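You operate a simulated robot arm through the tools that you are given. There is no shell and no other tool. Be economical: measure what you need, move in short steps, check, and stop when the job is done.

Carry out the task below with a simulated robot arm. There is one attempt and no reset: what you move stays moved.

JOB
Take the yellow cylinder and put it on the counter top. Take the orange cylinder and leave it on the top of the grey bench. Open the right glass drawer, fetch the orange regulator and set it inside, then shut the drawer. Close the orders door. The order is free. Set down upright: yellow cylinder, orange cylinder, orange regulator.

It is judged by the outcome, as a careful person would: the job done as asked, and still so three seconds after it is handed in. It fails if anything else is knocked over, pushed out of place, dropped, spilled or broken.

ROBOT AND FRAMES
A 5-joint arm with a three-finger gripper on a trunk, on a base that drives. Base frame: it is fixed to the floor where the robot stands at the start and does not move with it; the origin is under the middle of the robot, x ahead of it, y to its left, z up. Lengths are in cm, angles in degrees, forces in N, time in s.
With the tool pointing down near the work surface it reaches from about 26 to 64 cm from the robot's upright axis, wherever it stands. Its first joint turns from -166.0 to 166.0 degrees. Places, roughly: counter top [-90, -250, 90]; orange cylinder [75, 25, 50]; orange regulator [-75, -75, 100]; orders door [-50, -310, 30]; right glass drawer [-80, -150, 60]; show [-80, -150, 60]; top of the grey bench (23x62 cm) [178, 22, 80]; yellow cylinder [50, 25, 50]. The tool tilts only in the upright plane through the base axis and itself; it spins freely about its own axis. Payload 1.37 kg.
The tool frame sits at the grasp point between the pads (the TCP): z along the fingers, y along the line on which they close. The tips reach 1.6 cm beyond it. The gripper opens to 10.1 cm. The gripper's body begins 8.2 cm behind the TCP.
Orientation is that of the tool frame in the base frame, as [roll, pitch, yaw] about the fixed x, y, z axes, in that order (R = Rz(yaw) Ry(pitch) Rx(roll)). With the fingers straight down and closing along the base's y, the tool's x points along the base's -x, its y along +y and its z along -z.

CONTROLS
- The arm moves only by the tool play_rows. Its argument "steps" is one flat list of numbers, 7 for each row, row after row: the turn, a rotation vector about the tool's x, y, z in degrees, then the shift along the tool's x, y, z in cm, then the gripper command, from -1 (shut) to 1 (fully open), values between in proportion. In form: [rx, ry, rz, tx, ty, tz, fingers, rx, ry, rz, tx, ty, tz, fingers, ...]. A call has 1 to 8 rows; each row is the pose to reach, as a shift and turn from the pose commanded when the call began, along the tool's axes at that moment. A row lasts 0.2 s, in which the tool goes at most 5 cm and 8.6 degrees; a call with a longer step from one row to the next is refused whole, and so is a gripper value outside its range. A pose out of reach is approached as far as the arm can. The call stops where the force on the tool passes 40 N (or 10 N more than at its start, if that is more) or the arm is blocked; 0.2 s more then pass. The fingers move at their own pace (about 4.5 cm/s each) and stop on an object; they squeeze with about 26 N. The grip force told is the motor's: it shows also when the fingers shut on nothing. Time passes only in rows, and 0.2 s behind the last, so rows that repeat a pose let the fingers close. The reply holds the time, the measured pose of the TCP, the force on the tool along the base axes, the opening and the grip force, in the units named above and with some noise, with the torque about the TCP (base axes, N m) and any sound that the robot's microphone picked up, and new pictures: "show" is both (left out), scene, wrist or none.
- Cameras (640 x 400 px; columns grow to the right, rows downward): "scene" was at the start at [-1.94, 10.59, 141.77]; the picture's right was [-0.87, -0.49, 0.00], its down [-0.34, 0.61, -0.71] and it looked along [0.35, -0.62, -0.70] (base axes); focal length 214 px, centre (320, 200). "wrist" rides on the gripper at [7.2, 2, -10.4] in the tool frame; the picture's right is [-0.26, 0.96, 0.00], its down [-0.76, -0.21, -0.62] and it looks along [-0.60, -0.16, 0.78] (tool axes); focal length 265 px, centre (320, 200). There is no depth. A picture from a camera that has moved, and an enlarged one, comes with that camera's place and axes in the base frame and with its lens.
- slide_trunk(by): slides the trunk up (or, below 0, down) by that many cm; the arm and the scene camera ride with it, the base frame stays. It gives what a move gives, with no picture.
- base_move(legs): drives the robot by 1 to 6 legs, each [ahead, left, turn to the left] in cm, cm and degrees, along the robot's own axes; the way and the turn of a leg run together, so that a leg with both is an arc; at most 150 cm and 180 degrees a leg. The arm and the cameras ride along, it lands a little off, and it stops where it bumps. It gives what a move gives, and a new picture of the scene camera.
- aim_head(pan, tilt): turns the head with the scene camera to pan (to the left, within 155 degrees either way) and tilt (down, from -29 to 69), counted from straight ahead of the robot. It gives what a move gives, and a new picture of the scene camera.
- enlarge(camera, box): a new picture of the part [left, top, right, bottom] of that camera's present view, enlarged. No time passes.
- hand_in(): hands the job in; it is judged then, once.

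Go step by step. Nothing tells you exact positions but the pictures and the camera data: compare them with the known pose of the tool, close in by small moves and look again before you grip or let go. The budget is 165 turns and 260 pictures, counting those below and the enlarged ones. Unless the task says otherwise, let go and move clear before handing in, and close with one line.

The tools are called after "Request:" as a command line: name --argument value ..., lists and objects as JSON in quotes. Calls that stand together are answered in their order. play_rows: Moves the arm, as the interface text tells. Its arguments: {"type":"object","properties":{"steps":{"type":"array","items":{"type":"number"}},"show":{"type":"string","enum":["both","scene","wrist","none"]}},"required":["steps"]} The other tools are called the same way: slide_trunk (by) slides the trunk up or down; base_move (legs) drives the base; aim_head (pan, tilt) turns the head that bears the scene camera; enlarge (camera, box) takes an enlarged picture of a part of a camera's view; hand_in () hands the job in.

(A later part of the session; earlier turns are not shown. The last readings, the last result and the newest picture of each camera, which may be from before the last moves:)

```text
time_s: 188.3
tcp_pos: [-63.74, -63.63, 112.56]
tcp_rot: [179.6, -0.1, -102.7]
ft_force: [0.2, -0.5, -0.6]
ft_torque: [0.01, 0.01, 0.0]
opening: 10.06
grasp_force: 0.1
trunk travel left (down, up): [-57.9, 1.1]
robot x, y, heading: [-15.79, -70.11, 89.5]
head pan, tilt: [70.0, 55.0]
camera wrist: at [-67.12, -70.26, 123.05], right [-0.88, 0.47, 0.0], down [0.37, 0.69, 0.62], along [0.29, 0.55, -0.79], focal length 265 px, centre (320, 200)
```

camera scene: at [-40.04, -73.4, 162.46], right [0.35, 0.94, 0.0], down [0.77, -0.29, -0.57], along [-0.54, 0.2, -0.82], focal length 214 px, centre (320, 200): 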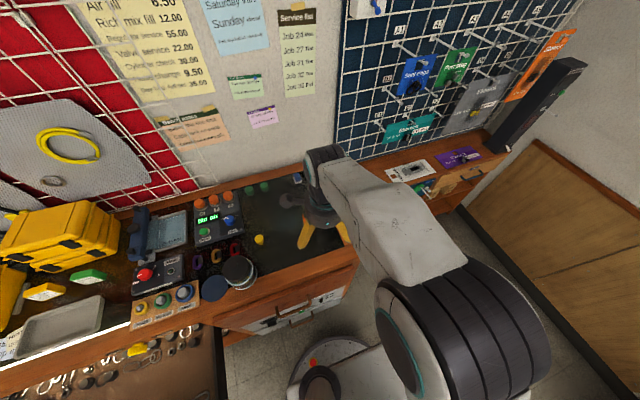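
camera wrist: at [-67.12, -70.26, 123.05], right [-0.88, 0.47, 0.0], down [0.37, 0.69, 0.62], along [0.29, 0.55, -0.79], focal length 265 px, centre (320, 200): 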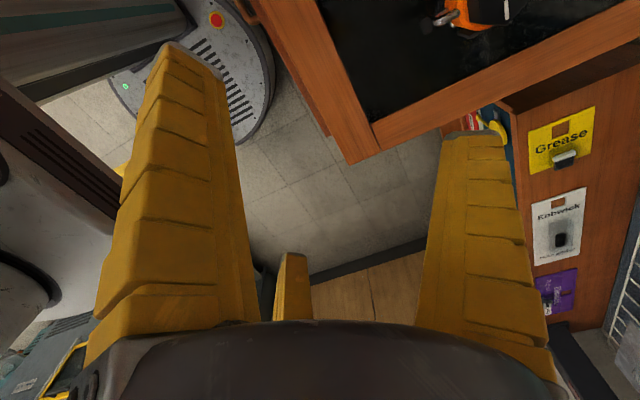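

Refined centre of the regulator: about (-76.7, -63.2). I move over it: 7 cm by base, 6 by arm, then look.

Request:
base_move --legs '[[0.4, 7, 0]]'

Request:
play_rows --steps '[0, 0, 0, 0.66, 2.92, 0, 1, 0, 0, 0, 1.32, 5.85, 0, 1, 0, 0, 0, 1.32, 5.85, 0, 1]' --show "wrist"

Request:
enlarge --camera "scene" --box '[240, 140, 400, 260]'

```text
time_s: 189.3
tcp_pos: [-70.94, -63.29, 112.6]
tcp_rot: [179.8, 0.0, -102.8]
ft_force: [-0.2, 0.4, 0.4]
ft_torque: [-0.02, 0.0, -0.01]
opening: 10.06
grasp_force: 0.0
trunk travel left (down, up): [-57.9, 1.1]
robot x, y, heading: [-22.67, -69.76, 89.6]
head pan, tilt: [70.0, 55.0]
camera scene: at [-47.27, -72.93, 162.42], right [0.35, 0.94, 0.0], down [0.77, -0.29, -0.57], along [-0.54, 0.2, -0.82], focal length 214 px, centre (320, 200)
```

scene: 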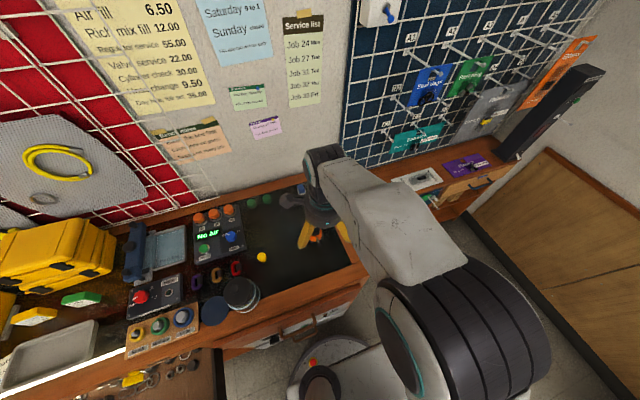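

```text
time_s: 190.1
tcp_pos: [-76.91, -63.31, 112.51]
tcp_rot: [179.8, 0.0, -102.7]
ft_force: [-0.5, 0.0, 0.4]
ft_torque: [-0.02, -0.03, 0.0]
opening: 10.05
grasp_force: 0.1
trunk travel left (down, up): [-57.9, 1.1]
robot x, y, heading: [-22.47, -69.44, 89.5]
head pan, tilt: [70.0, 55.0]
camera wrist: at [-80.16, -69.86, 123.0], right [-0.88, 0.47, 0.0], down [0.37, 0.69, 0.62], along [0.29, 0.55, -0.79], focal length 265 px, centre (320, 200)
```

wrist: 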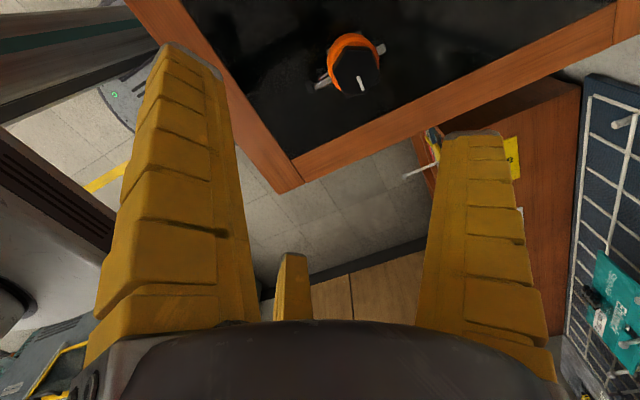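

```text
3.33 times, centred on (320, 200) of scene
camera zoom: at [-47.07, -72.95, 162.46], right [0.35, 0.94, 0.0], down [0.77, -0.29, -0.57], along [-0.54, 0.2, -0.82], focal length 715 px, centre (320, 200)
```

zoom: 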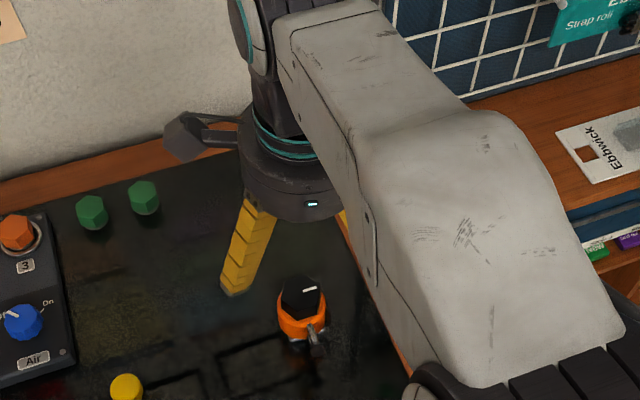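

Re-triangulating with the wrist view puts the regulator's axis at about (-80, -63) and its top at z≈96.5. I shift 3 cm further and lower to z≈103 for another look.

Request:
play_rows --steps '[0, 0, 0, 0.37, 3.0, 0, 1, 0, 0, 0, 0.37, 3.0, 0, 1]' --show "none"

Request:
slide_trunk --by -9

Request:
play_rows --steps '[0, 0, 0, 0, 0, 0, 1]' --show "wrist"

Request:
enlarge --camera "scene" --box '[240, 140, 400, 260]'

```text
time_s: 190.7
tcp_pos: [-79.75, -63.03, 112.53]
tcp_rot: [179.8, -0.1, -102.7]
ft_force: [0.3, 0.2, 1.1]
ft_torque: [0.01, 0.0, -0.02]
opening: 10.06
grasp_force: 0.0
trunk travel left (down, up): [-57.9, 1.1]
robot x, y, heading: [-22.73, -69.72, 89.6]
head pan, tilt: [70.0, 55.0]
```

```text
time_s: 191.9
tcp_pos: [-79.93, -63.05, 103.49]
tcp_rot: [179.6, -0.1, -102.7]
ft_force: [-0.6, 0.8, 0.2]
ft_torque: [0.01, -0.02, 0.01]
opening: 10.07
grasp_force: 0.1
trunk travel left (down, up): [-48.9, 10.1]
robot x, y, heading: [-22.88, -69.84, 89.5]
head pan, tilt: [70.0, 55.0]
```

```text
time_s: 192.3
tcp_pos: [-79.81, -63.14, 103.41]
tcp_rot: [179.6, -0.1, -102.7]
ft_force: [-0.2, 0.3, -0.3]
ft_torque: [0.0, -0.04, 0.01]
opening: 10.06
grasp_force: 0.1
trunk travel left (down, up): [-48.9, 10.1]
robot x, y, heading: [-22.96, -69.68, 89.4]
head pan, tilt: [70.0, 55.0]
camera wrist: at [-83.2, -69.68, 113.93], right [-0.88, 0.47, 0.0], down [0.37, 0.69, 0.62], along [0.29, 0.55, -0.79], focal length 265 px, centre (320, 200)
```

wrist: 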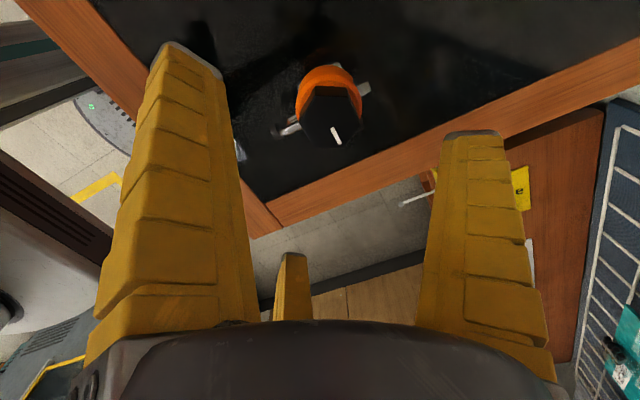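

```text
3.33 times, centred on (320, 200) of scene
camera zoom: at [-47.1, -72.94, 153.46], right [0.35, 0.94, 0.0], down [0.77, -0.29, -0.57], along [-0.54, 0.2, -0.82], focal length 715 px, centre (320, 200)
```

zoom: 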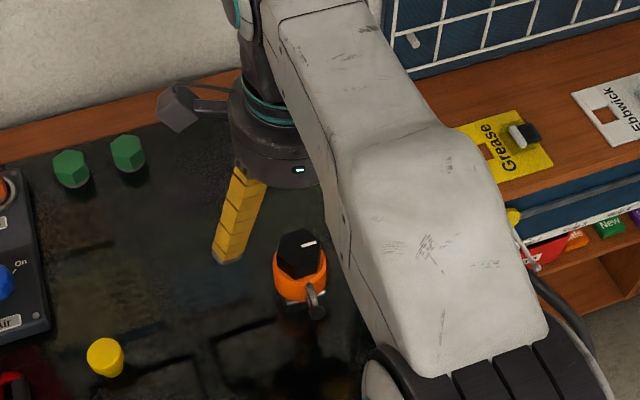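

The lever points ~16° and a stub ~161°, so the current jaw angles would clash with the stub. I spin the tool 40° so all three jaws clear both, and fine-tune the position.

Request:
play_rows --steps '[0, 0, -8, -0.1, 0.3, 0, 1, 0, 0, -16, -0.2, 0.6, 0, 1, 0, 0, -24, -0.25, 0.72, 0, 1, 0, 0, -32, -0.25, 0.72, 0, 1, 0, 0, -40, -0.25, 0.72, 0, 1, 0, 0, -40, -0.25, 0.72, 0, 1]' --show "wrist"

Request:
enlarge --camera "scene" --box '[270, 170, 350, 230]'

```text
time_s: 193.7
tcp_pos: [-80.55, -62.77, 103.43]
tcp_rot: [179.8, 0.1, -62.6]
ft_force: [0.3, 0.3, -1.4]
ft_torque: [-0.01, -0.01, -0.01]
opening: 10.04
grasp_force: 0.0
trunk travel left (down, up): [-48.9, 10.1]
robot x, y, heading: [-23.03, -69.65, 89.7]
head pan, tilt: [70.0, 55.0]
camera wrist: at [-78.74, -69.97, 113.87], right [-0.98, -0.21, 0.0], down [-0.16, 0.77, 0.62], along [-0.13, 0.61, -0.78], focal length 265 px, centre (320, 200)
```

wrist: 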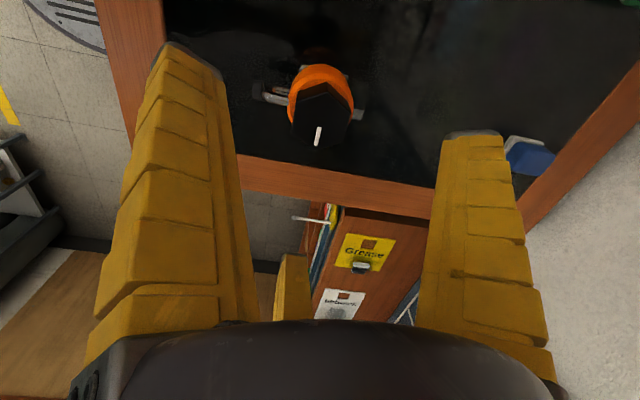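

```text
6.67 times, centred on (310, 200) of scene
camera zoom: at [-47.1, -72.94, 153.45], right [0.35, 0.94, 0.0], down [0.77, -0.29, -0.57], along [-0.54, 0.2, -0.82], focal length 1430 px, centre (387, 200)
```

zoom: 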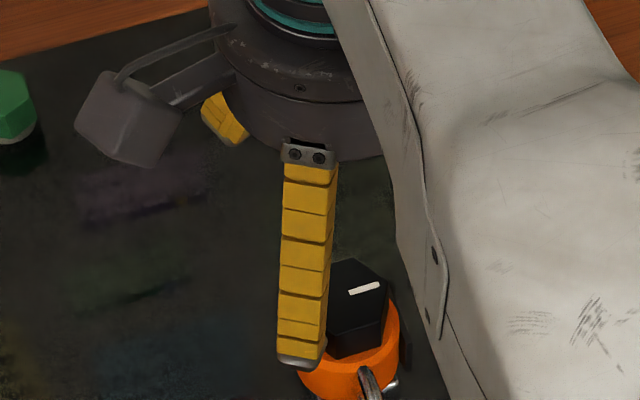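

Aligned with the knob centre. I lower around the body in two steps.

Request:
slide_trunk --by -7

Request:
play_rows --steps '[0, 0, 0, 0, 0, 0, 1]' --show "wrist"

Request:
enlarge --camera "scene" --box '[270, 180, 350, 240]'

```text
time_s: 194.8
tcp_pos: [-80.5, -62.87, 96.45]
tcp_rot: [179.7, 0.1, -62.7]
ft_force: [0.5, 0.5, 0.8]
ft_torque: [0.04, 0.0, 0.0]
opening: 10.04
grasp_force: 0.0
trunk travel left (down, up): [-41.9, 17.1]
robot x, y, heading: [-22.96, -69.95, 89.6]
head pan, tilt: [70.0, 55.0]
```

```text
time_s: 195.2
tcp_pos: [-80.58, -62.71, 96.46]
tcp_rot: [179.7, 0.1, -62.6]
ft_force: [0.2, -0.4, -1.0]
ft_torque: [0.01, -0.02, -0.03]
opening: 10.03
grasp_force: 0.1
trunk travel left (down, up): [-41.9, 17.1]
robot x, y, heading: [-22.67, -69.85, 89.6]
head pan, tilt: [70.0, 55.0]
camera wrist: at [-78.75, -69.97, 106.88], right [-0.98, -0.21, 0.0], down [-0.16, 0.77, 0.62], along [-0.13, 0.61, -0.78], focal length 265 px, centre (320, 200)
```

wrist: 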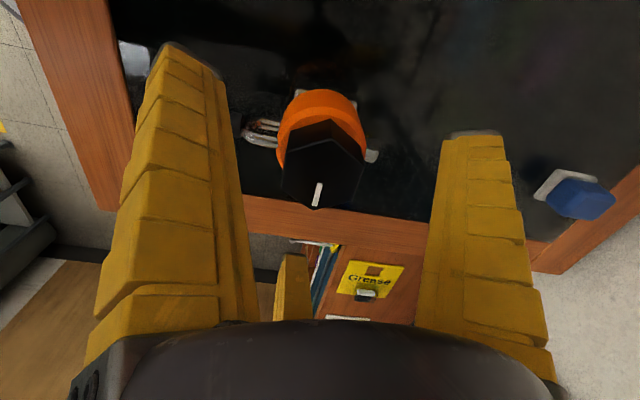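

```text
6.67 times, centred on (310, 210) of scene
camera zoom: at [-47.1, -72.94, 146.46], right [0.35, 0.94, 0.0], down [0.77, -0.29, -0.57], along [-0.54, 0.2, -0.82], focal length 1430 px, centre (387, 133)
```

zoom: 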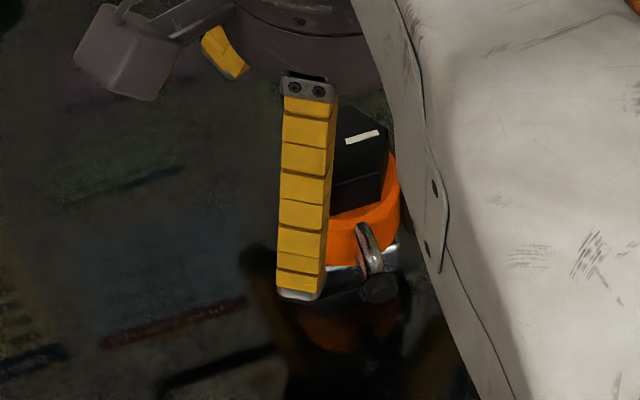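

Request:
slide_trunk --by -2.7

Request:
play_rows --steps '[0, 0, 0, 0, 0, 0, 0.6, 0, 0, 0, 0, 0, 0, 0.2, 0, 0, 0, 0, 0, 0, -0.2, 0, 0, 0, 0, 0, 0, -0.6, 0, 0, 0, 0, 0, 0, -1, 0, 0, 0, 0, 0, 0, -1]' --show "wrist"

Request:
enlarge --camera "scene" --box '[270, 180, 350, 240]'

```text
time_s: 195.9
tcp_pos: [-80.56, -62.74, 93.65]
tcp_rot: [179.7, 0.1, -62.8]
ft_force: [0.2, 0.0, -0.4]
ft_torque: [0.04, 0.02, 0.02]
opening: 10.03
grasp_force: 0.1
trunk travel left (down, up): [-39.2, 19.8]
robot x, y, heading: [-22.72, -69.95, 89.7]
head pan, tilt: [70.0, 55.0]
```

```text
time_s: 197.3
tcp_pos: [-80.59, -62.88, 93.83]
tcp_rot: [179.6, 0.1, -62.8]
ft_force: [-4.6, -3.3, 6.0]
ft_torque: [-0.19, 0.07, -0.07]
opening: 5.02
grasp_force: 25.7
trunk travel left (down, up): [-39.2, 19.8]
robot x, y, heading: [-22.96, -69.9, 89.8]
head pan, tilt: [70.0, 55.0]
camera wrist: at [-78.76, -70.05, 104.25], right [-0.98, -0.21, 0.01], down [-0.16, 0.77, 0.62], along [-0.13, 0.61, -0.78], focal length 265 px, centre (320, 200)
```

wrist: 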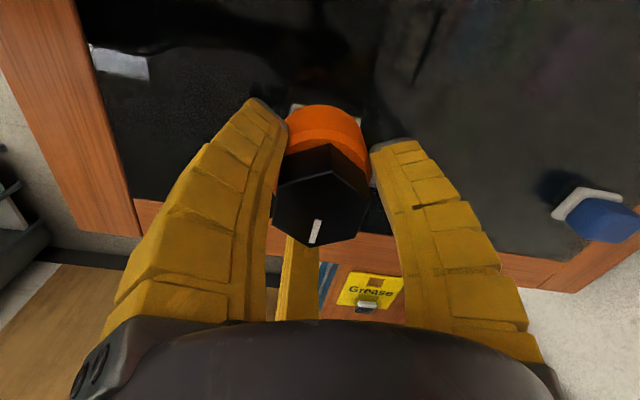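

```text
6.67 times, centred on (310, 210) of scene
camera zoom: at [-47.11, -73.01, 143.76], right [0.35, 0.94, 0.0], down [0.77, -0.29, -0.57], along [-0.54, 0.2, -0.82], focal length 1430 px, centre (387, 133)
```

zoom: 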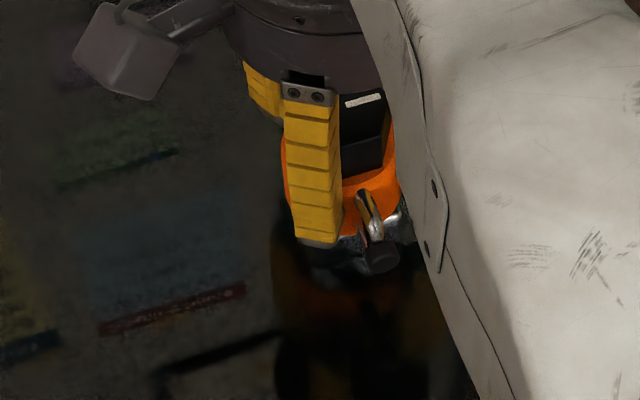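

Gripped. Lift and check.

Request:
slide_trunk --by 14

Request:
play_rows --steps '[0, 0, 0, 0, 0, 0, -1]' --show "wrist"

Request:
enlarge --camera "scene" --box '[270, 170, 350, 230]'

```text
time_s: 199.0
tcp_pos: [-80.61, -62.59, 107.6]
tcp_rot: [179.8, 0.1, -62.7]
ft_force: [0.2, 0.5, -6.1]
ft_torque: [-0.02, 0.04, 0.01]
opening: 4.79
grasp_force: 26.0
trunk travel left (down, up): [-53.2, 5.8]
robot x, y, heading: [-22.86, -69.71, 89.5]
head pan, tilt: [70.0, 55.0]
```

```text
time_s: 199.4
tcp_pos: [-80.63, -62.7, 107.6]
tcp_rot: [179.9, 0.1, -62.7]
ft_force: [-0.7, 0.8, -4.2]
ft_torque: [0.03, 0.03, 0.01]
opening: 4.8
grasp_force: 26.4
trunk travel left (down, up): [-53.2, 5.8]
robot x, y, heading: [-23.26, -70.02, 89.3]
head pan, tilt: [70.0, 55.0]
camera wrist: at [-78.8, -69.97, 118.14], right [-0.98, -0.21, 0.0], down [-0.16, 0.77, 0.62], along [-0.13, 0.61, -0.78], focal length 265 px, centre (320, 200)
```

wrist: 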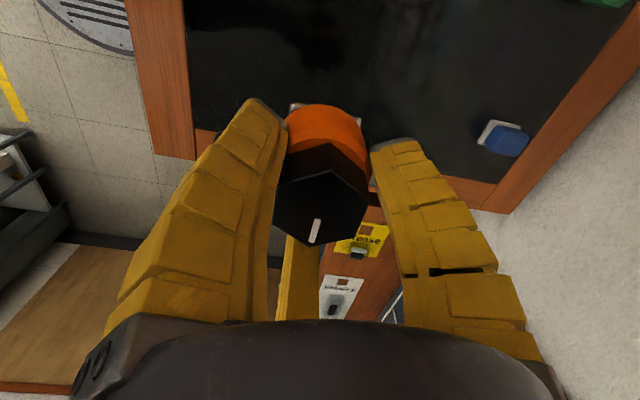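

```text
6.67 times, centred on (310, 200) of scene
camera zoom: at [-47.16, -72.94, 157.74], right [0.35, 0.94, 0.0], down [0.77, -0.29, -0.57], along [-0.54, 0.2, -0.82], focal length 1430 px, centre (387, 200)
```

zoom: 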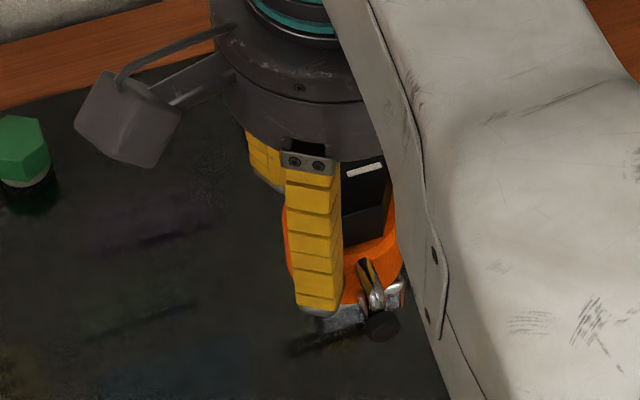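

Holding it well. I back away from the counter and drive back over to the open drawer, then look in.

Request:
base_move --legs '[[0, -45, 0], [-68, 0, 0]]'

Request:
aim_head --pan 85 --tilt 55

Request:
enlarge --camera "scene" --box '[160, 100, 480, 300]'

```text
time_s: 205.5
tcp_pos: [-35.4, -132.83, 107.68]
tcp_rot: [179.8, 0.1, -61.5]
ft_force: [-1.2, -0.3, -3.8]
ft_torque: [-0.01, 0.0, 0.03]
opening: 4.76
grasp_force: 26.1
trunk travel left (down, up): [-53.2, 5.8]
robot x, y, heading: [22.5, -138.59, 90.6]
head pan, tilt: [70.0, 55.0]
camera scene: at [-1.71, -142.28, 157.74], right [0.33, 0.94, 0.0], down [0.77, -0.27, -0.57], along [-0.54, 0.19, -0.82], focal length 214 px, centre (320, 200)
```

scene: 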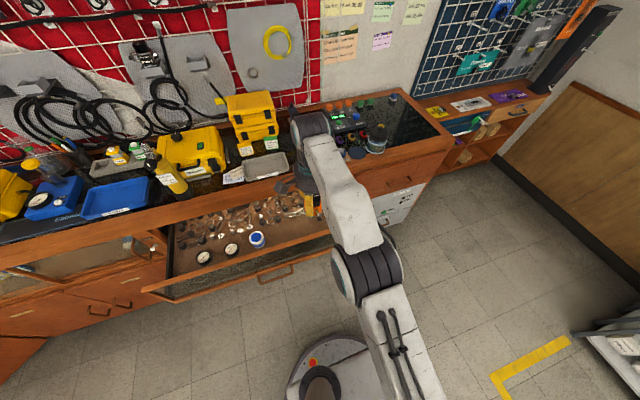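

```text
time_s: 206.3
tcp_pos: [-35.41, -132.82, 107.67]
tcp_rot: [179.8, 0.1, -61.5]
ft_force: [0.0, -0.6, -5.7]
ft_torque: [0.0, 0.02, 0.01]
opening: 4.76
grasp_force: 25.9
trunk travel left (down, up): [-53.2, 5.8]
robot x, y, heading: [22.44, -138.67, 90.8]
head pan, tilt: [85.0, 55.0]
camera scene: at [-2.09, -144.07, 157.74], right [0.07, 1.0, 0.0], down [0.82, -0.06, -0.57], along [-0.57, 0.04, -0.82], focal length 214 px, centre (320, 200)
```

scene: 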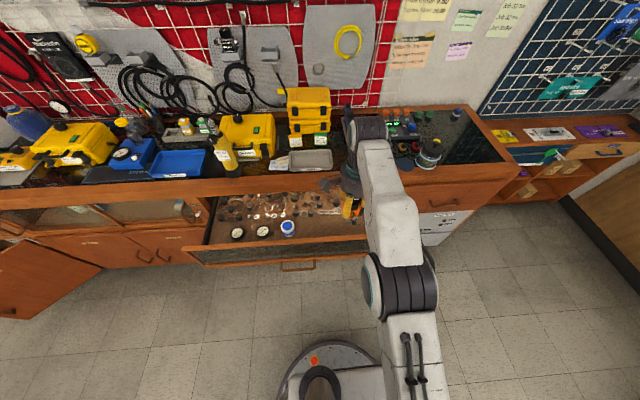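

```text
2.00 times, centred on (320, 200) of scene
camera zoom: at [-2.09, -144.07, 157.74], right [0.07, 1.0, 0.0], down [0.82, -0.06, -0.57], along [-0.57, 0.04, -0.82], focal length 429 px, centre (320, 200)
```

zoom: 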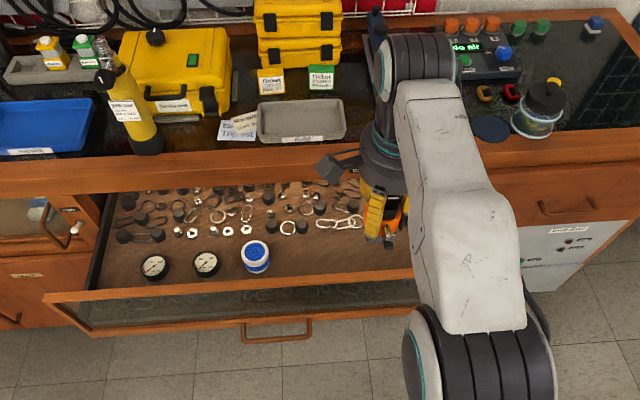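

The drawer floor is at z≈64, front rail top ≈73; there's free floor right of the blue jar. Target about (-46.5, -139). I move above it.

Request:
base_move --legs '[[-6.2, 0, -0.7], [0, 11.2, 0]]'

Request:
slide_trunk --by -28

Request:
play_rows --steps '[0, 0, 0, 0, 0, 0, -1]' --show "both"

Request:
enlarge --camera "scene" --box '[200, 100, 440, 260]'

```text
time_s: 208.1
tcp_pos: [-46.39, -138.51, 107.54]
tcp_rot: [180.0, 0.0, -62.0]
ft_force: [-1.2, -0.4, -5.4]
ft_torque: [-0.04, 0.0, -0.01]
opening: 4.74
grasp_force: 26.2
trunk travel left (down, up): [-53.2, 5.8]
robot x, y, heading: [11.37, -144.93, 90.3]
head pan, tilt: [85.0, 55.0]
camera scene: at [-13.28, -150.21, 157.71], right [0.08, 1.0, 0.0], down [0.82, -0.07, -0.57], along [-0.57, 0.05, -0.82], focal length 214 px, centre (320, 200)
```

scene: 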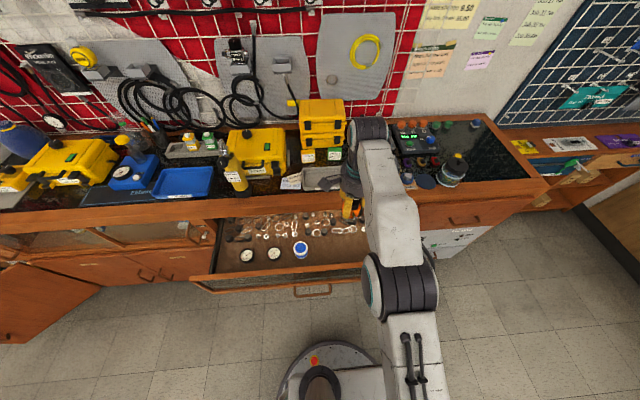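

```text
time_s: 210.9
tcp_pos: [-46.19, -138.53, 79.67]
tcp_rot: [179.7, 0.1, -62.0]
ft_force: [-0.5, -0.1, -5.7]
ft_torque: [0.0, 0.05, -0.04]
opening: 4.76
grasp_force: 25.9
trunk travel left (down, up): [-25.2, 33.8]
robot x, y, heading: [11.73, -145.04, 90.4]
head pan, tilt: [85.0, 55.0]
```

```text
time_s: 211.3
tcp_pos: [-46.2, -138.51, 79.58]
tcp_rot: [179.9, 0.1, -62.0]
ft_force: [-0.5, 0.1, -5.8]
ft_torque: [0.03, 0.0, -0.03]
opening: 4.75
grasp_force: 25.7
trunk travel left (down, up): [-25.2, 33.8]
robot x, y, heading: [11.42, -145.09, 90.1]
head pan, tilt: [85.0, 55.0]
camera scene: at [-13.11, -150.21, 129.74], right [0.08, 1.0, 0.0], down [0.82, -0.07, -0.57], along [-0.57, 0.05, -0.82], focal length 214 px, centre (320, 200)
camera wrist: at [-44.38, -145.79, 90.11], right [-0.98, -0.22, 0.0], down [-0.17, 0.77, 0.62], along [-0.14, 0.61, -0.78], focal length 265 px, centre (320, 200)
```

scene: 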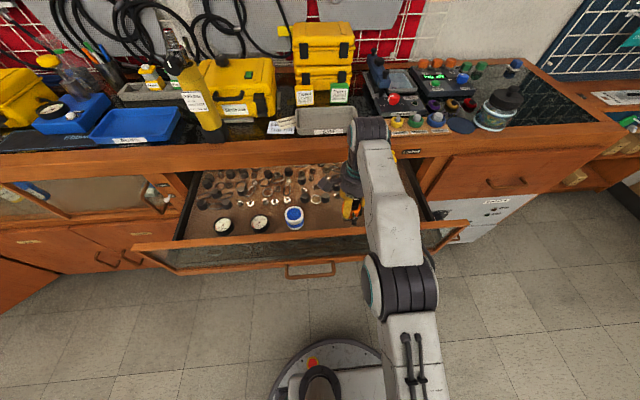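
wrist: 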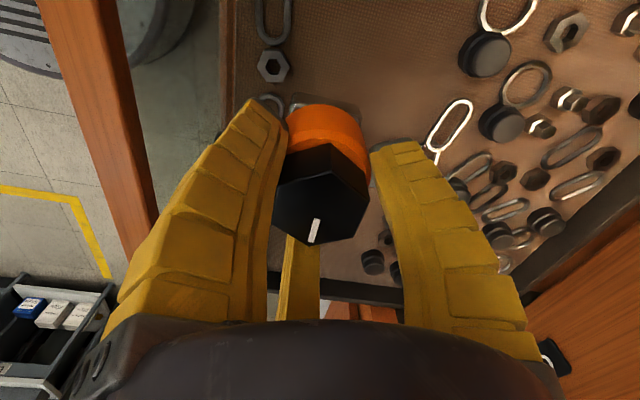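

```text
2.50 times, centred on (320, 180) of scene
camera zoom: at [-13.11, -150.21, 129.74], right [0.08, 1.0, 0.0], down [0.82, -0.07, -0.57], along [-0.57, 0.05, -0.82], focal length 536 px, centre (320, 250)
```

zoom: 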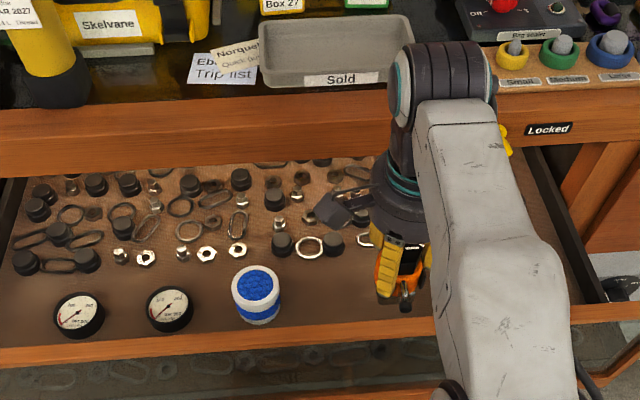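

The landing spot is clear floor, with a row of links near the front edge; I shift 0.7 cm away from it and lower.

Request:
base_move --legs '[[0, 0.7, 0]]'

Request:
slide_trunk --by -10

Request:
slide_trunk --by -0.7

Request:
play_rows --steps '[0, 0, 0, 0, 0, 0, -1]' --show "wrist"

```text
time_s: 212.0
tcp_pos: [-46.81, -138.66, 79.65]
tcp_rot: [179.9, 0.0, -62.0]
ft_force: [-0.4, 0.6, -5.6]
ft_torque: [-0.02, 0.02, 0.0]
opening: 4.75
grasp_force: 25.6
trunk travel left (down, up): [-25.2, 33.8]
robot x, y, heading: [10.9, -144.54, 90.3]
head pan, tilt: [85.0, 55.0]
camera scene: at [-13.82, -150.21, 129.74], right [0.08, 1.0, 0.0], down [0.82, -0.07, -0.57], along [-0.57, 0.05, -0.82], focal length 214 px, centre (320, 200)
```

scene: 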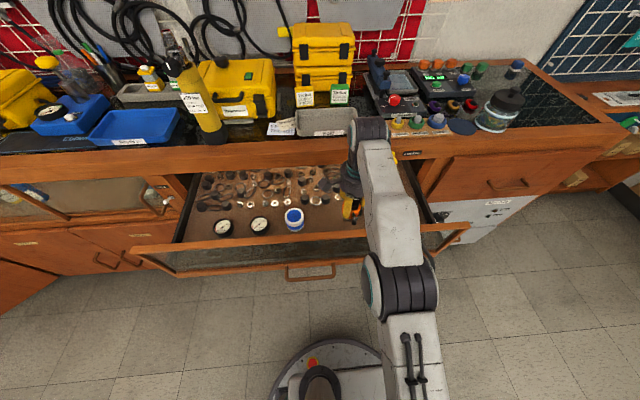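

```text
time_s: 213.3
tcp_pos: [-46.88, -138.68, 70.03]
tcp_rot: [179.4, 0.4, -62.1]
ft_force: [-1.8, -3.1, 29.0]
ft_torque: [0.04, -0.03, 0.02]
opening: 5.51
grasp_force: 26.4
trunk travel left (down, up): [-15.2, 43.8]
robot x, y, heading: [10.94, -145.05, 90.2]
head pan, tilt: [85.0, 55.0]
```

```text
time_s: 213.9
tcp_pos: [-46.83, -138.48, 69.39]
tcp_rot: [179.6, 0.3, -62.0]
ft_force: [0.6, -2.1, 27.5]
ft_torque: [-0.1, 0.02, 0.03]
opening: 5.42
grasp_force: 25.9
trunk travel left (down, up): [-14.5, 44.5]
robot x, y, heading: [10.76, -144.83, 90.2]
head pan, tilt: [85.0, 55.0]
```

```text
time_s: 214.3
tcp_pos: [-46.78, -138.59, 69.38]
tcp_rot: [179.6, 0.3, -61.9]
ft_force: [0.2, -3.1, 27.5]
ft_torque: [-0.06, 0.0, 0.01]
opening: 5.41
grasp_force: 26.1
trunk travel left (down, up): [-14.5, 44.5]
robot x, y, heading: [10.87, -145.05, 90.4]
head pan, tilt: [85.0, 55.0]
camera wrist: at [-44.9, -145.83, 79.76], right [-0.98, -0.22, 0.01], down [-0.17, 0.76, 0.62], along [-0.14, 0.61, -0.78], focal length 265 px, centre (320, 200)
```

wrist: 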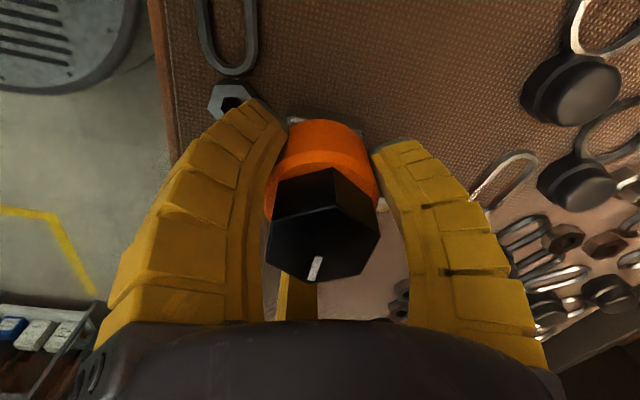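

Contact made; the regulator slid slightly up in the grip. I relieve the press, then open gently.

Request:
slide_trunk --by 0.5

Request:
play_rows --steps '[0, 0, 0, 0, 0, 0, 0.1, 0, 0, 0, 0, 0, 0, 0.2, 0, 0, 0, 0, 0, 0, 0.35, 0, 0, 0, 0, 0, 0, 0.5, 0, 0, 0, 0, 0, 0, 0.6, 0, 0, 0, 0, 0, 0, 0.6]' --show "wrist"

Request:
enlarge --camera "scene" --box '[310, 160, 410, 240]'

```text
time_s: 214.8
tcp_pos: [-46.72, -138.65, 69.45]
tcp_rot: [180.0, 0.1, -62.0]
ft_force: [-0.7, -4.6, 11.3]
ft_torque: [-0.23, -0.02, 0.03]
opening: 5.06
grasp_force: 25.6
trunk travel left (down, up): [-15.0, 44.0]
robot x, y, heading: [10.47, -144.89, 90.2]
head pan, tilt: [85.0, 55.0]
```

```text
time_s: 216.2
tcp_pos: [-46.91, -138.48, 69.48]
tcp_rot: [179.8, 0.1, -62.0]
ft_force: [0.0, 0.7, 0.4]
ft_torque: [-0.01, 0.0, 0.0]
opening: 8.31
grasp_force: 1.3
trunk travel left (down, up): [-15.0, 44.0]
robot x, y, heading: [10.66, -145.0, 90.4]
head pan, tilt: [85.0, 55.0]
camera wrist: at [-45.05, -145.79, 79.94], right [-0.98, -0.22, 0.0], down [-0.17, 0.77, 0.62], along [-0.14, 0.61, -0.78], focal length 265 px, centre (320, 200)
```

wrist: 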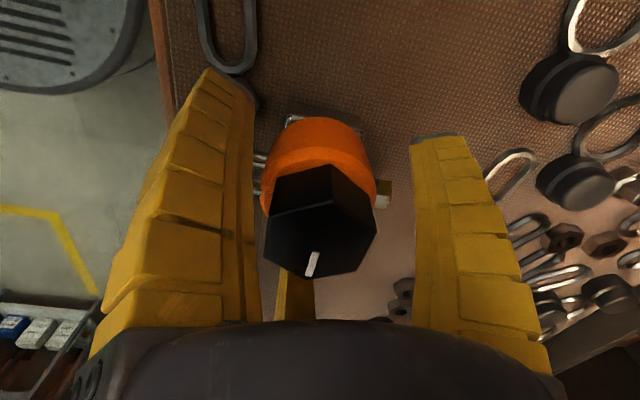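

```text
5.00 times, centred on (360, 200) of scene
camera zoom: at [-13.77, -150.22, 119.55], right [0.08, 1.0, 0.0], down [0.82, -0.07, -0.57], along [-0.57, 0.05, -0.82], focal length 1072 px, centre (120, 200)
```

zoom: 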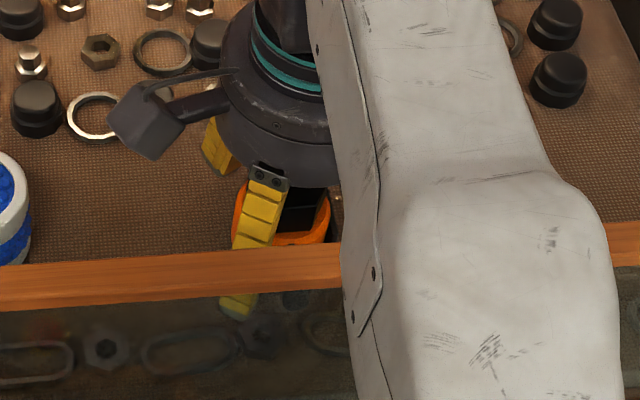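

Released. Raise straight up and inspect.

Request:
slide_trunk --by 12

Request:
slide_trunk --by 14

Request:
base_move --legs '[[0, -24, 0], [20, 0, 0]]'

Request:
enlarge --camera "scene" --box '[120, 100, 360, 260]'

```text
time_s: 217.7
tcp_pos: [-46.9, -138.48, 81.48]
tcp_rot: [179.8, 0.1, -62.0]
ft_force: [0.0, -0.1, 0.2]
ft_torque: [-0.02, -0.02, 0.02]
opening: 8.28
grasp_force: 1.6
trunk travel left (down, up): [-27.0, 32.0]
robot x, y, heading: [10.61, -144.56, 90.3]
head pan, tilt: [85.0, 55.0]
```

```text
time_s: 219.4
tcp_pos: [-46.88, -138.54, 95.43]
tcp_rot: [179.8, 0.1, -62.0]
ft_force: [-0.4, -0.8, 0.2]
ft_torque: [-0.05, 0.03, 0.01]
opening: 8.28
grasp_force: 1.7
trunk travel left (down, up): [-41.0, 18.0]
robot x, y, heading: [10.91, -144.7, 90.1]
head pan, tilt: [85.0, 55.0]
```

```text
time_s: 222.4
tcp_pos: [-23.08, -117.98, 95.45]
tcp_rot: [179.9, 0.1, -62.5]
ft_force: [0.7, -0.8, -0.5]
ft_torque: [0.02, -0.03, 0.01]
opening: 8.29
grasp_force: 1.5
trunk travel left (down, up): [-41.0, 18.0]
robot x, y, heading: [34.73, -124.81, 89.8]
head pan, tilt: [85.0, 55.0]
camera scene: at [10.11, -129.87, 145.55], right [0.09, 1.0, 0.0], down [0.82, -0.07, -0.57], along [-0.57, 0.05, -0.82], focal length 214 px, centre (320, 200)
```

scene: 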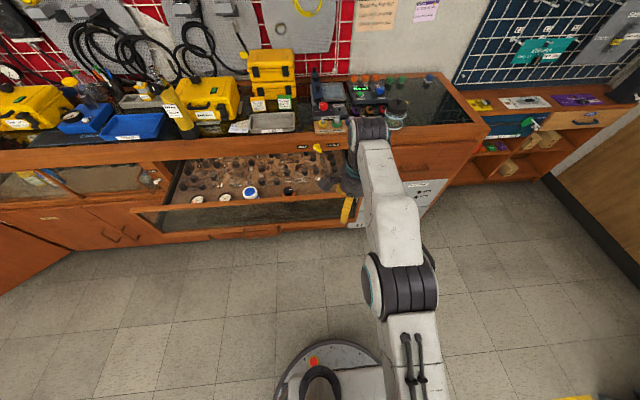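

```text
2.50 times, centred on (240, 180) of scene
camera zoom: at [10.11, -129.87, 145.55], right [0.09, 1.0, 0.0], down [0.82, -0.07, -0.57], along [-0.57, 0.05, -0.82], focal length 536 px, centre (520, 250)
```

zoom: 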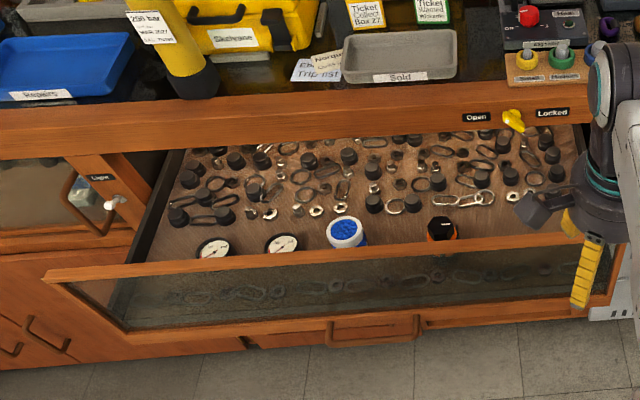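

The regulator stands upright in the drawer. To shut it, I tilt the tool forward again, close the jaws, and push the lower rail beside the handle.

Request:
play_rows --steps '[-7.5, -4, 0, 0, 0, 0, -1, -15, -8, 0, 0, 0, 0, -1, -22.5, -12, 0, 0, 0, 0, -1, -30, -16, 0, 0, 0, 0, -1, -37.5, -20, 0, 0, 0, 0, -1, -45, -24, 0, 0, 0, 0, -1, -52.5, -28, 0, 0, 0, 0, -1, -60, -32, 0, 0, 0, 0, -1]' --show "none"

Request:
play_rows --steps '[0, 0, 0, 0, 0, 0, -1]' --show "both"

```text
time_s: 224.2
tcp_pos: [-22.93, -118.08, 95.53]
tcp_rot: [114.3, 26.0, -79.5]
ft_force: [-0.2, -0.4, -0.6]
ft_torque: [0.02, -0.01, 0.02]
opening: 0.01
grasp_force: 25.6
trunk travel left (down, up): [-41.0, 18.0]
robot x, y, heading: [34.72, -124.66, 89.6]
head pan, tilt: [85.0, 55.0]
```

```text
time_s: 224.6
tcp_pos: [-23.01, -118.06, 95.45]
tcp_rot: [114.3, 26.0, -79.6]
ft_force: [0.1, 0.5, -0.5]
ft_torque: [-0.03, 0.0, 0.01]
opening: 0.01
grasp_force: 25.7
trunk travel left (down, up): [-41.0, 18.0]
robot x, y, heading: [34.74, -125.28, 89.8]
head pan, tilt: [85.0, 55.0]
camera scene: at [10.12, -129.92, 145.55], right [0.09, 1.0, 0.0], down [0.82, -0.07, -0.57], along [-0.57, 0.05, -0.82], focal length 214 px, centre (320, 200)
camera wrist: at [-12.55, -125.41, 97.85], right [-0.36, -0.22, 0.91], down [0.52, 0.76, 0.39], along [-0.77, 0.62, -0.16], focal length 265 px, centre (320, 200)
```

scene: 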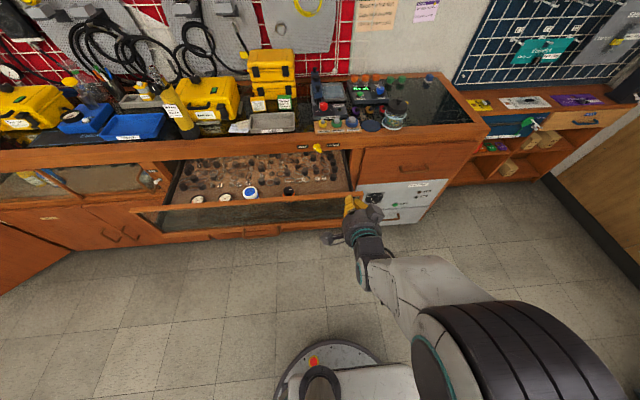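
wrist: 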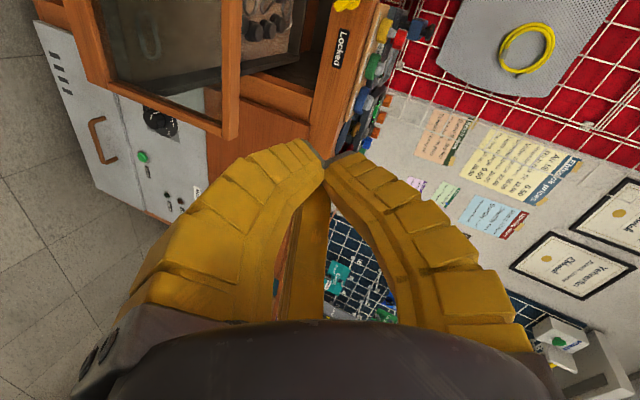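

Request:
base_move --legs '[[-22.5, 0, 0]]'

Request:
slide_trunk --by -34

Request:
base_move --legs '[[0, 8, 0]]'

Request:
play_rows --steps '[0, 0, 0, 0, 0, 0, -1]' --show "wrist"

Request:
enlarge --camera "scene" --box '[240, 100, 440, 240]'

```text
time_s: 226.3
tcp_pos: [-23.05, -140.78, 95.46]
tcp_rot: [114.4, 25.9, -79.5]
ft_force: [0.1, 0.1, -0.4]
ft_torque: [0.01, 0.01, 0.01]
opening: 0.0
grasp_force: 26.3
trunk travel left (down, up): [-41.0, 18.0]
robot x, y, heading: [34.61, -147.15, 89.6]
head pan, tilt: [85.0, 55.0]
camera scene: at [10.03, -152.63, 145.55], right [0.09, 1.0, 0.0], down [0.82, -0.07, -0.57], along [-0.57, 0.05, -0.82], focal length 214 px, centre (320, 200)
```

scene: 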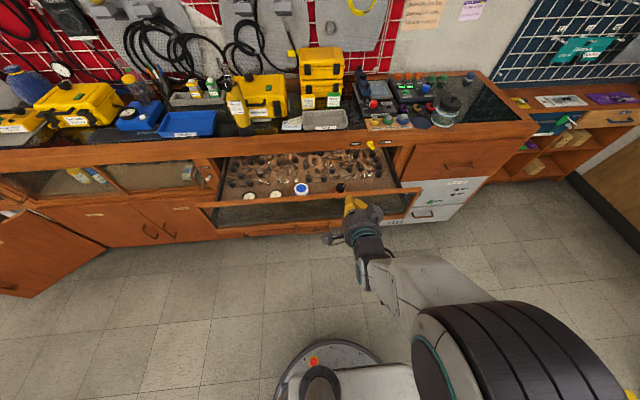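

```text
time_s: 229.6
tcp_pos: [-22.99, -140.79, 61.53]
tcp_rot: [114.3, 25.9, -79.5]
ft_force: [0.3, 0.1, 0.3]
ft_torque: [-0.01, 0.05, -0.01]
opening: 0.0
grasp_force: 26.4
trunk travel left (down, up): [-7.0, 52.0]
robot x, y, heading: [34.84, -147.48, 89.8]
head pan, tilt: [85.0, 55.0]
```

```text
time_s: 230.7
tcp_pos: [-31.03, -140.73, 61.55]
tcp_rot: [114.4, 26.0, -79.5]
ft_force: [0.6, -0.3, 0.1]
ft_torque: [0.03, 0.0, 0.02]
opening: 0.02
grasp_force: 25.7
trunk travel left (down, up): [-7.0, 52.0]
robot x, y, heading: [26.47, -147.28, 89.7]
head pan, tilt: [85.0, 55.0]
camera scene: at [1.93, -152.59, 111.55], right [0.09, 1.0, 0.0], down [0.82, -0.07, -0.57], along [-0.57, 0.05, -0.82], focal length 214 px, centre (320, 200)
```

scene: 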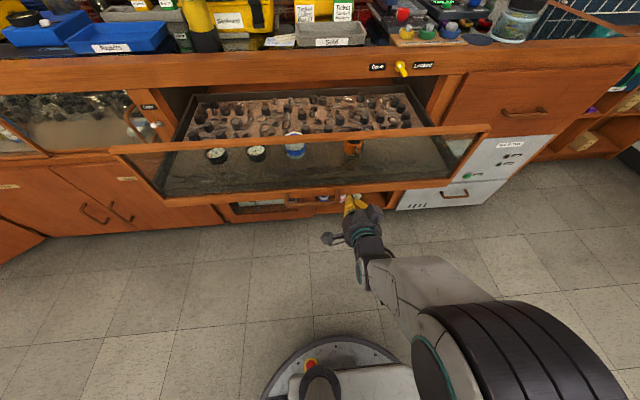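

```text
time_s: 231.1
tcp_pos: [-31.13, -140.72, 61.44]
tcp_rot: [114.4, 25.9, -79.4]
ft_force: [-0.6, 0.0, -0.1]
ft_torque: [0.03, 0.04, 0.0]
opening: 0.01
grasp_force: 25.8
trunk travel left (down, up): [-7.0, 52.0]
robot x, y, heading: [26.64, -147.4, 89.6]
head pan, tilt: [85.0, 55.0]
camera wrist: at [-20.76, -148.11, 63.86], right [-0.36, -0.22, 0.91], down [0.52, 0.76, 0.39], along [-0.77, 0.61, -0.16], focal length 265 px, centre (320, 200)
```

wrist: 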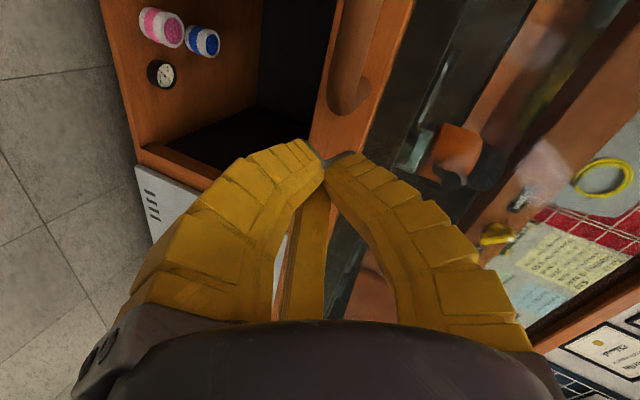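

```text
2.86 times, centred on (340, 170) of scene
camera zoom: at [1.92, -152.59, 111.55], right [0.09, 1.0, 0.0], down [0.82, -0.07, -0.57], along [-0.57, 0.05, -0.82], focal length 613 px, centre (263, 286)
```

zoom: 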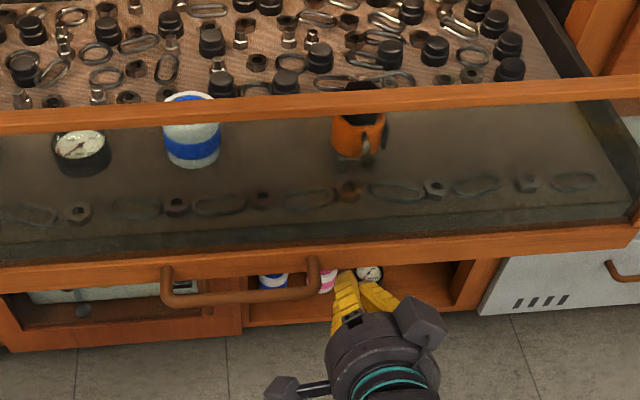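

The tips point at the lower rail. Push in stages, gently.

Request:
base_move --legs '[[0, 10, 0]]'

Request:
enlarge --camera "scene" --box '[180, 60, 460, 240]'

```text
time_s: 232.2
tcp_pos: [-41.18, -140.66, 61.54]
tcp_rot: [114.4, 26.0, -79.6]
ft_force: [-0.3, -0.5, 0.2]
ft_torque: [0.0, 0.0, -0.03]
opening: 0.0
grasp_force: 25.9
trunk travel left (down, up): [-7.0, 52.0]
robot x, y, heading: [16.57, -147.35, 89.7]
head pan, tilt: [85.0, 55.0]
camera scene: at [-8.14, -152.51, 111.55], right [0.09, 1.0, 0.0], down [0.82, -0.07, -0.57], along [-0.57, 0.05, -0.82], focal length 214 px, centre (320, 200)
```

scene: 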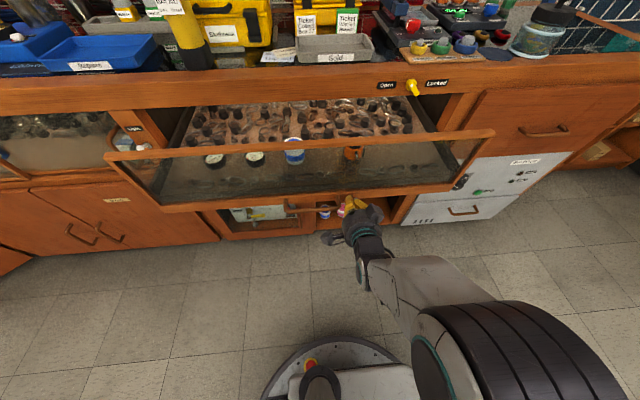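

```text
2.22 times, centred on (320, 150) of scene
camera zoom: at [-8.14, -152.51, 111.55], right [0.09, 1.0, 0.0], down [0.82, -0.07, -0.57], along [-0.57, 0.05, -0.82], focal length 477 px, centre (320, 311)
```

zoom: 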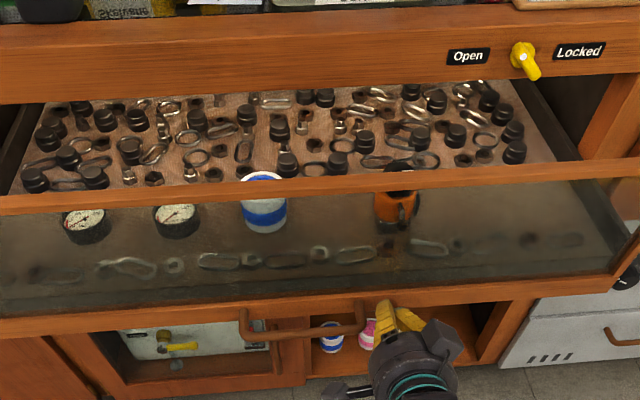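

The drawer is moving in (bar now at x≈-40). Continue.

Request:
base_move --legs '[[0, 10, 0]]'

Request:
enlarge --camera "scene" --box '[180, 60, 460, 240]'

```text
time_s: 233.4
tcp_pos: [-50.99, -140.53, 61.49]
tcp_rot: [114.4, 26.0, -79.5]
ft_force: [0.6, -0.9, 0.4]
ft_torque: [-0.02, -0.02, 0.0]
opening: 0.0
grasp_force: 25.9
trunk travel left (down, up): [-7.0, 52.0]
robot x, y, heading: [6.95, -147.49, 89.6]
head pan, tilt: [85.0, 55.0]
camera scene: at [-17.97, -152.49, 111.55], right [0.09, 1.0, 0.0], down [0.82, -0.07, -0.57], along [-0.57, 0.05, -0.82], focal length 214 px, centre (320, 200)
```

scene: 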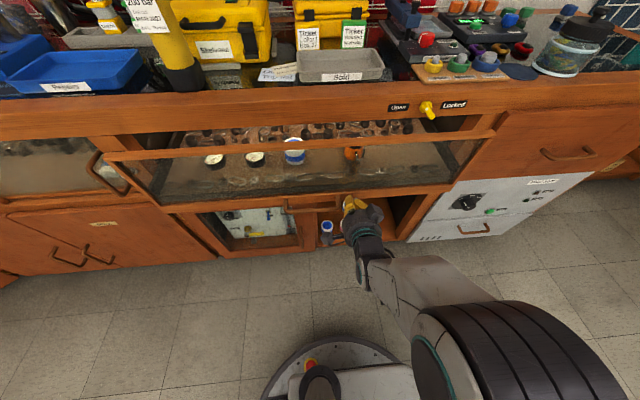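

```text
2.22 times, centred on (320, 150) of scene
camera zoom: at [-17.97, -152.49, 111.55], right [0.09, 1.0, 0.0], down [0.82, -0.07, -0.57], along [-0.57, 0.05, -0.82], focal length 477 px, centre (320, 311)
```

zoom: 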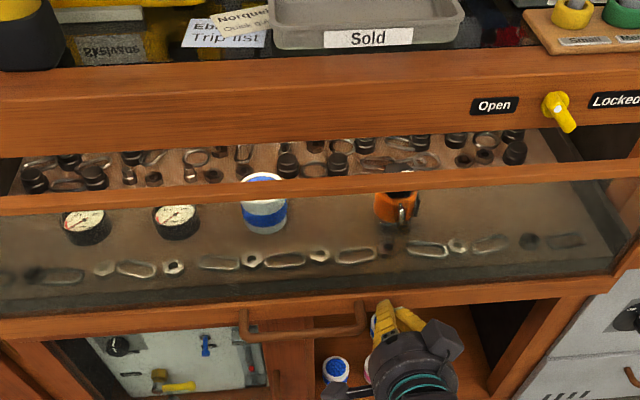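

Request:
base_move --legs '[[0, 8, 0]]'

Request:
base_move --legs '[[0, 1.5, 0]]'

Request:
enlarge --camera "scene" --box '[100, 40, 500, 260]'

```text
time_s: 234.4
tcp_pos: [-58.68, -140.27, 61.63]
tcp_rot: [114.4, 26.0, -79.6]
ft_force: [0.2, -0.4, -1.5]
ft_torque: [0.04, 0.01, -0.02]
opening: 0.01
grasp_force: 26.0
trunk travel left (down, up): [-7.0, 52.0]
robot x, y, heading: [-1.29, -147.21, 89.5]
head pan, tilt: [85.0, 55.0]
camera scene: at [-25.73, -152.41, 111.55], right [0.09, 1.0, 0.0], down [0.82, -0.08, -0.57], along [-0.57, 0.05, -0.82], focal length 214 px, centre (320, 200)
```

scene: 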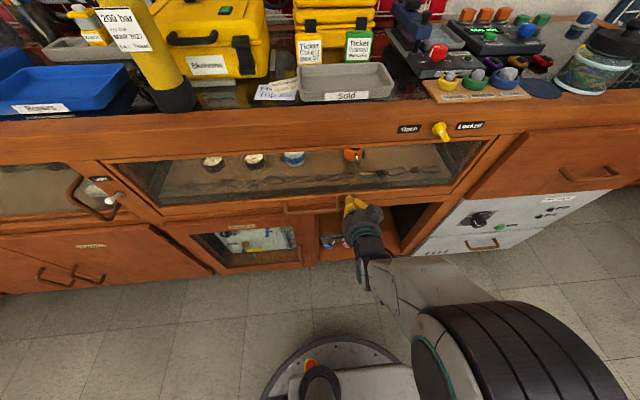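

```text
time_s: 235.4
tcp_pos: [-59.76, -140.4, 61.36]
tcp_rot: [114.9, 25.9, -79.6]
ft_force: [17.2, -0.7, 7.3]
ft_torque: [-0.02, 0.39, 0.05]
opening: 0.01
grasp_force: 25.4
trunk travel left (down, up): [-7.0, 52.0]
robot x, y, heading: [-2.49, -146.99, 89.8]
head pan, tilt: [85.0, 55.0]
stopped in leg 1: the force on the tool passed its limit at 45 N (the readings are from after the stop); the commanded pose is now the measured one
camera scene: at [-27.02, -152.39, 111.6], right [0.09, 1.0, 0.0], down [0.81, -0.08, -0.57], along [-0.57, 0.05, -0.82], focal length 214 px, centre (320, 200)
```

scene: 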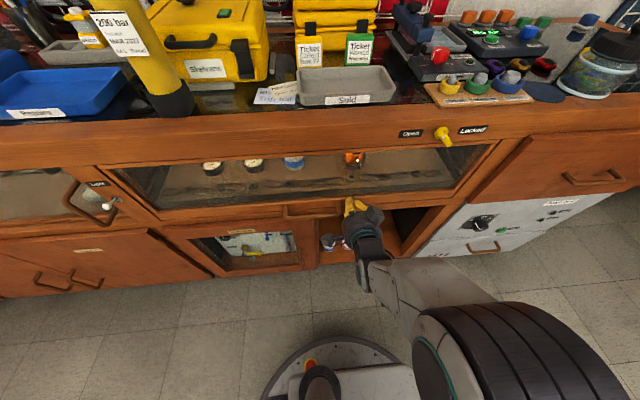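

```text
1.60 times, centred on (300, 150) of scene
camera zoom: at [-27.02, -152.39, 111.6], right [0.09, 1.0, 0.0], down [0.81, -0.08, -0.57], along [-0.57, 0.05, -0.82], focal length 343 px, centre (352, 280)
```

zoom: 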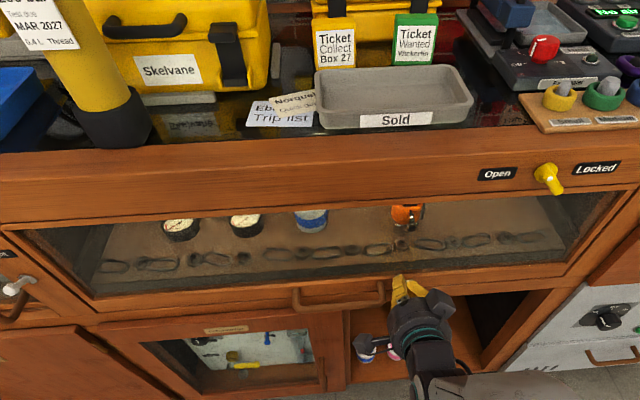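

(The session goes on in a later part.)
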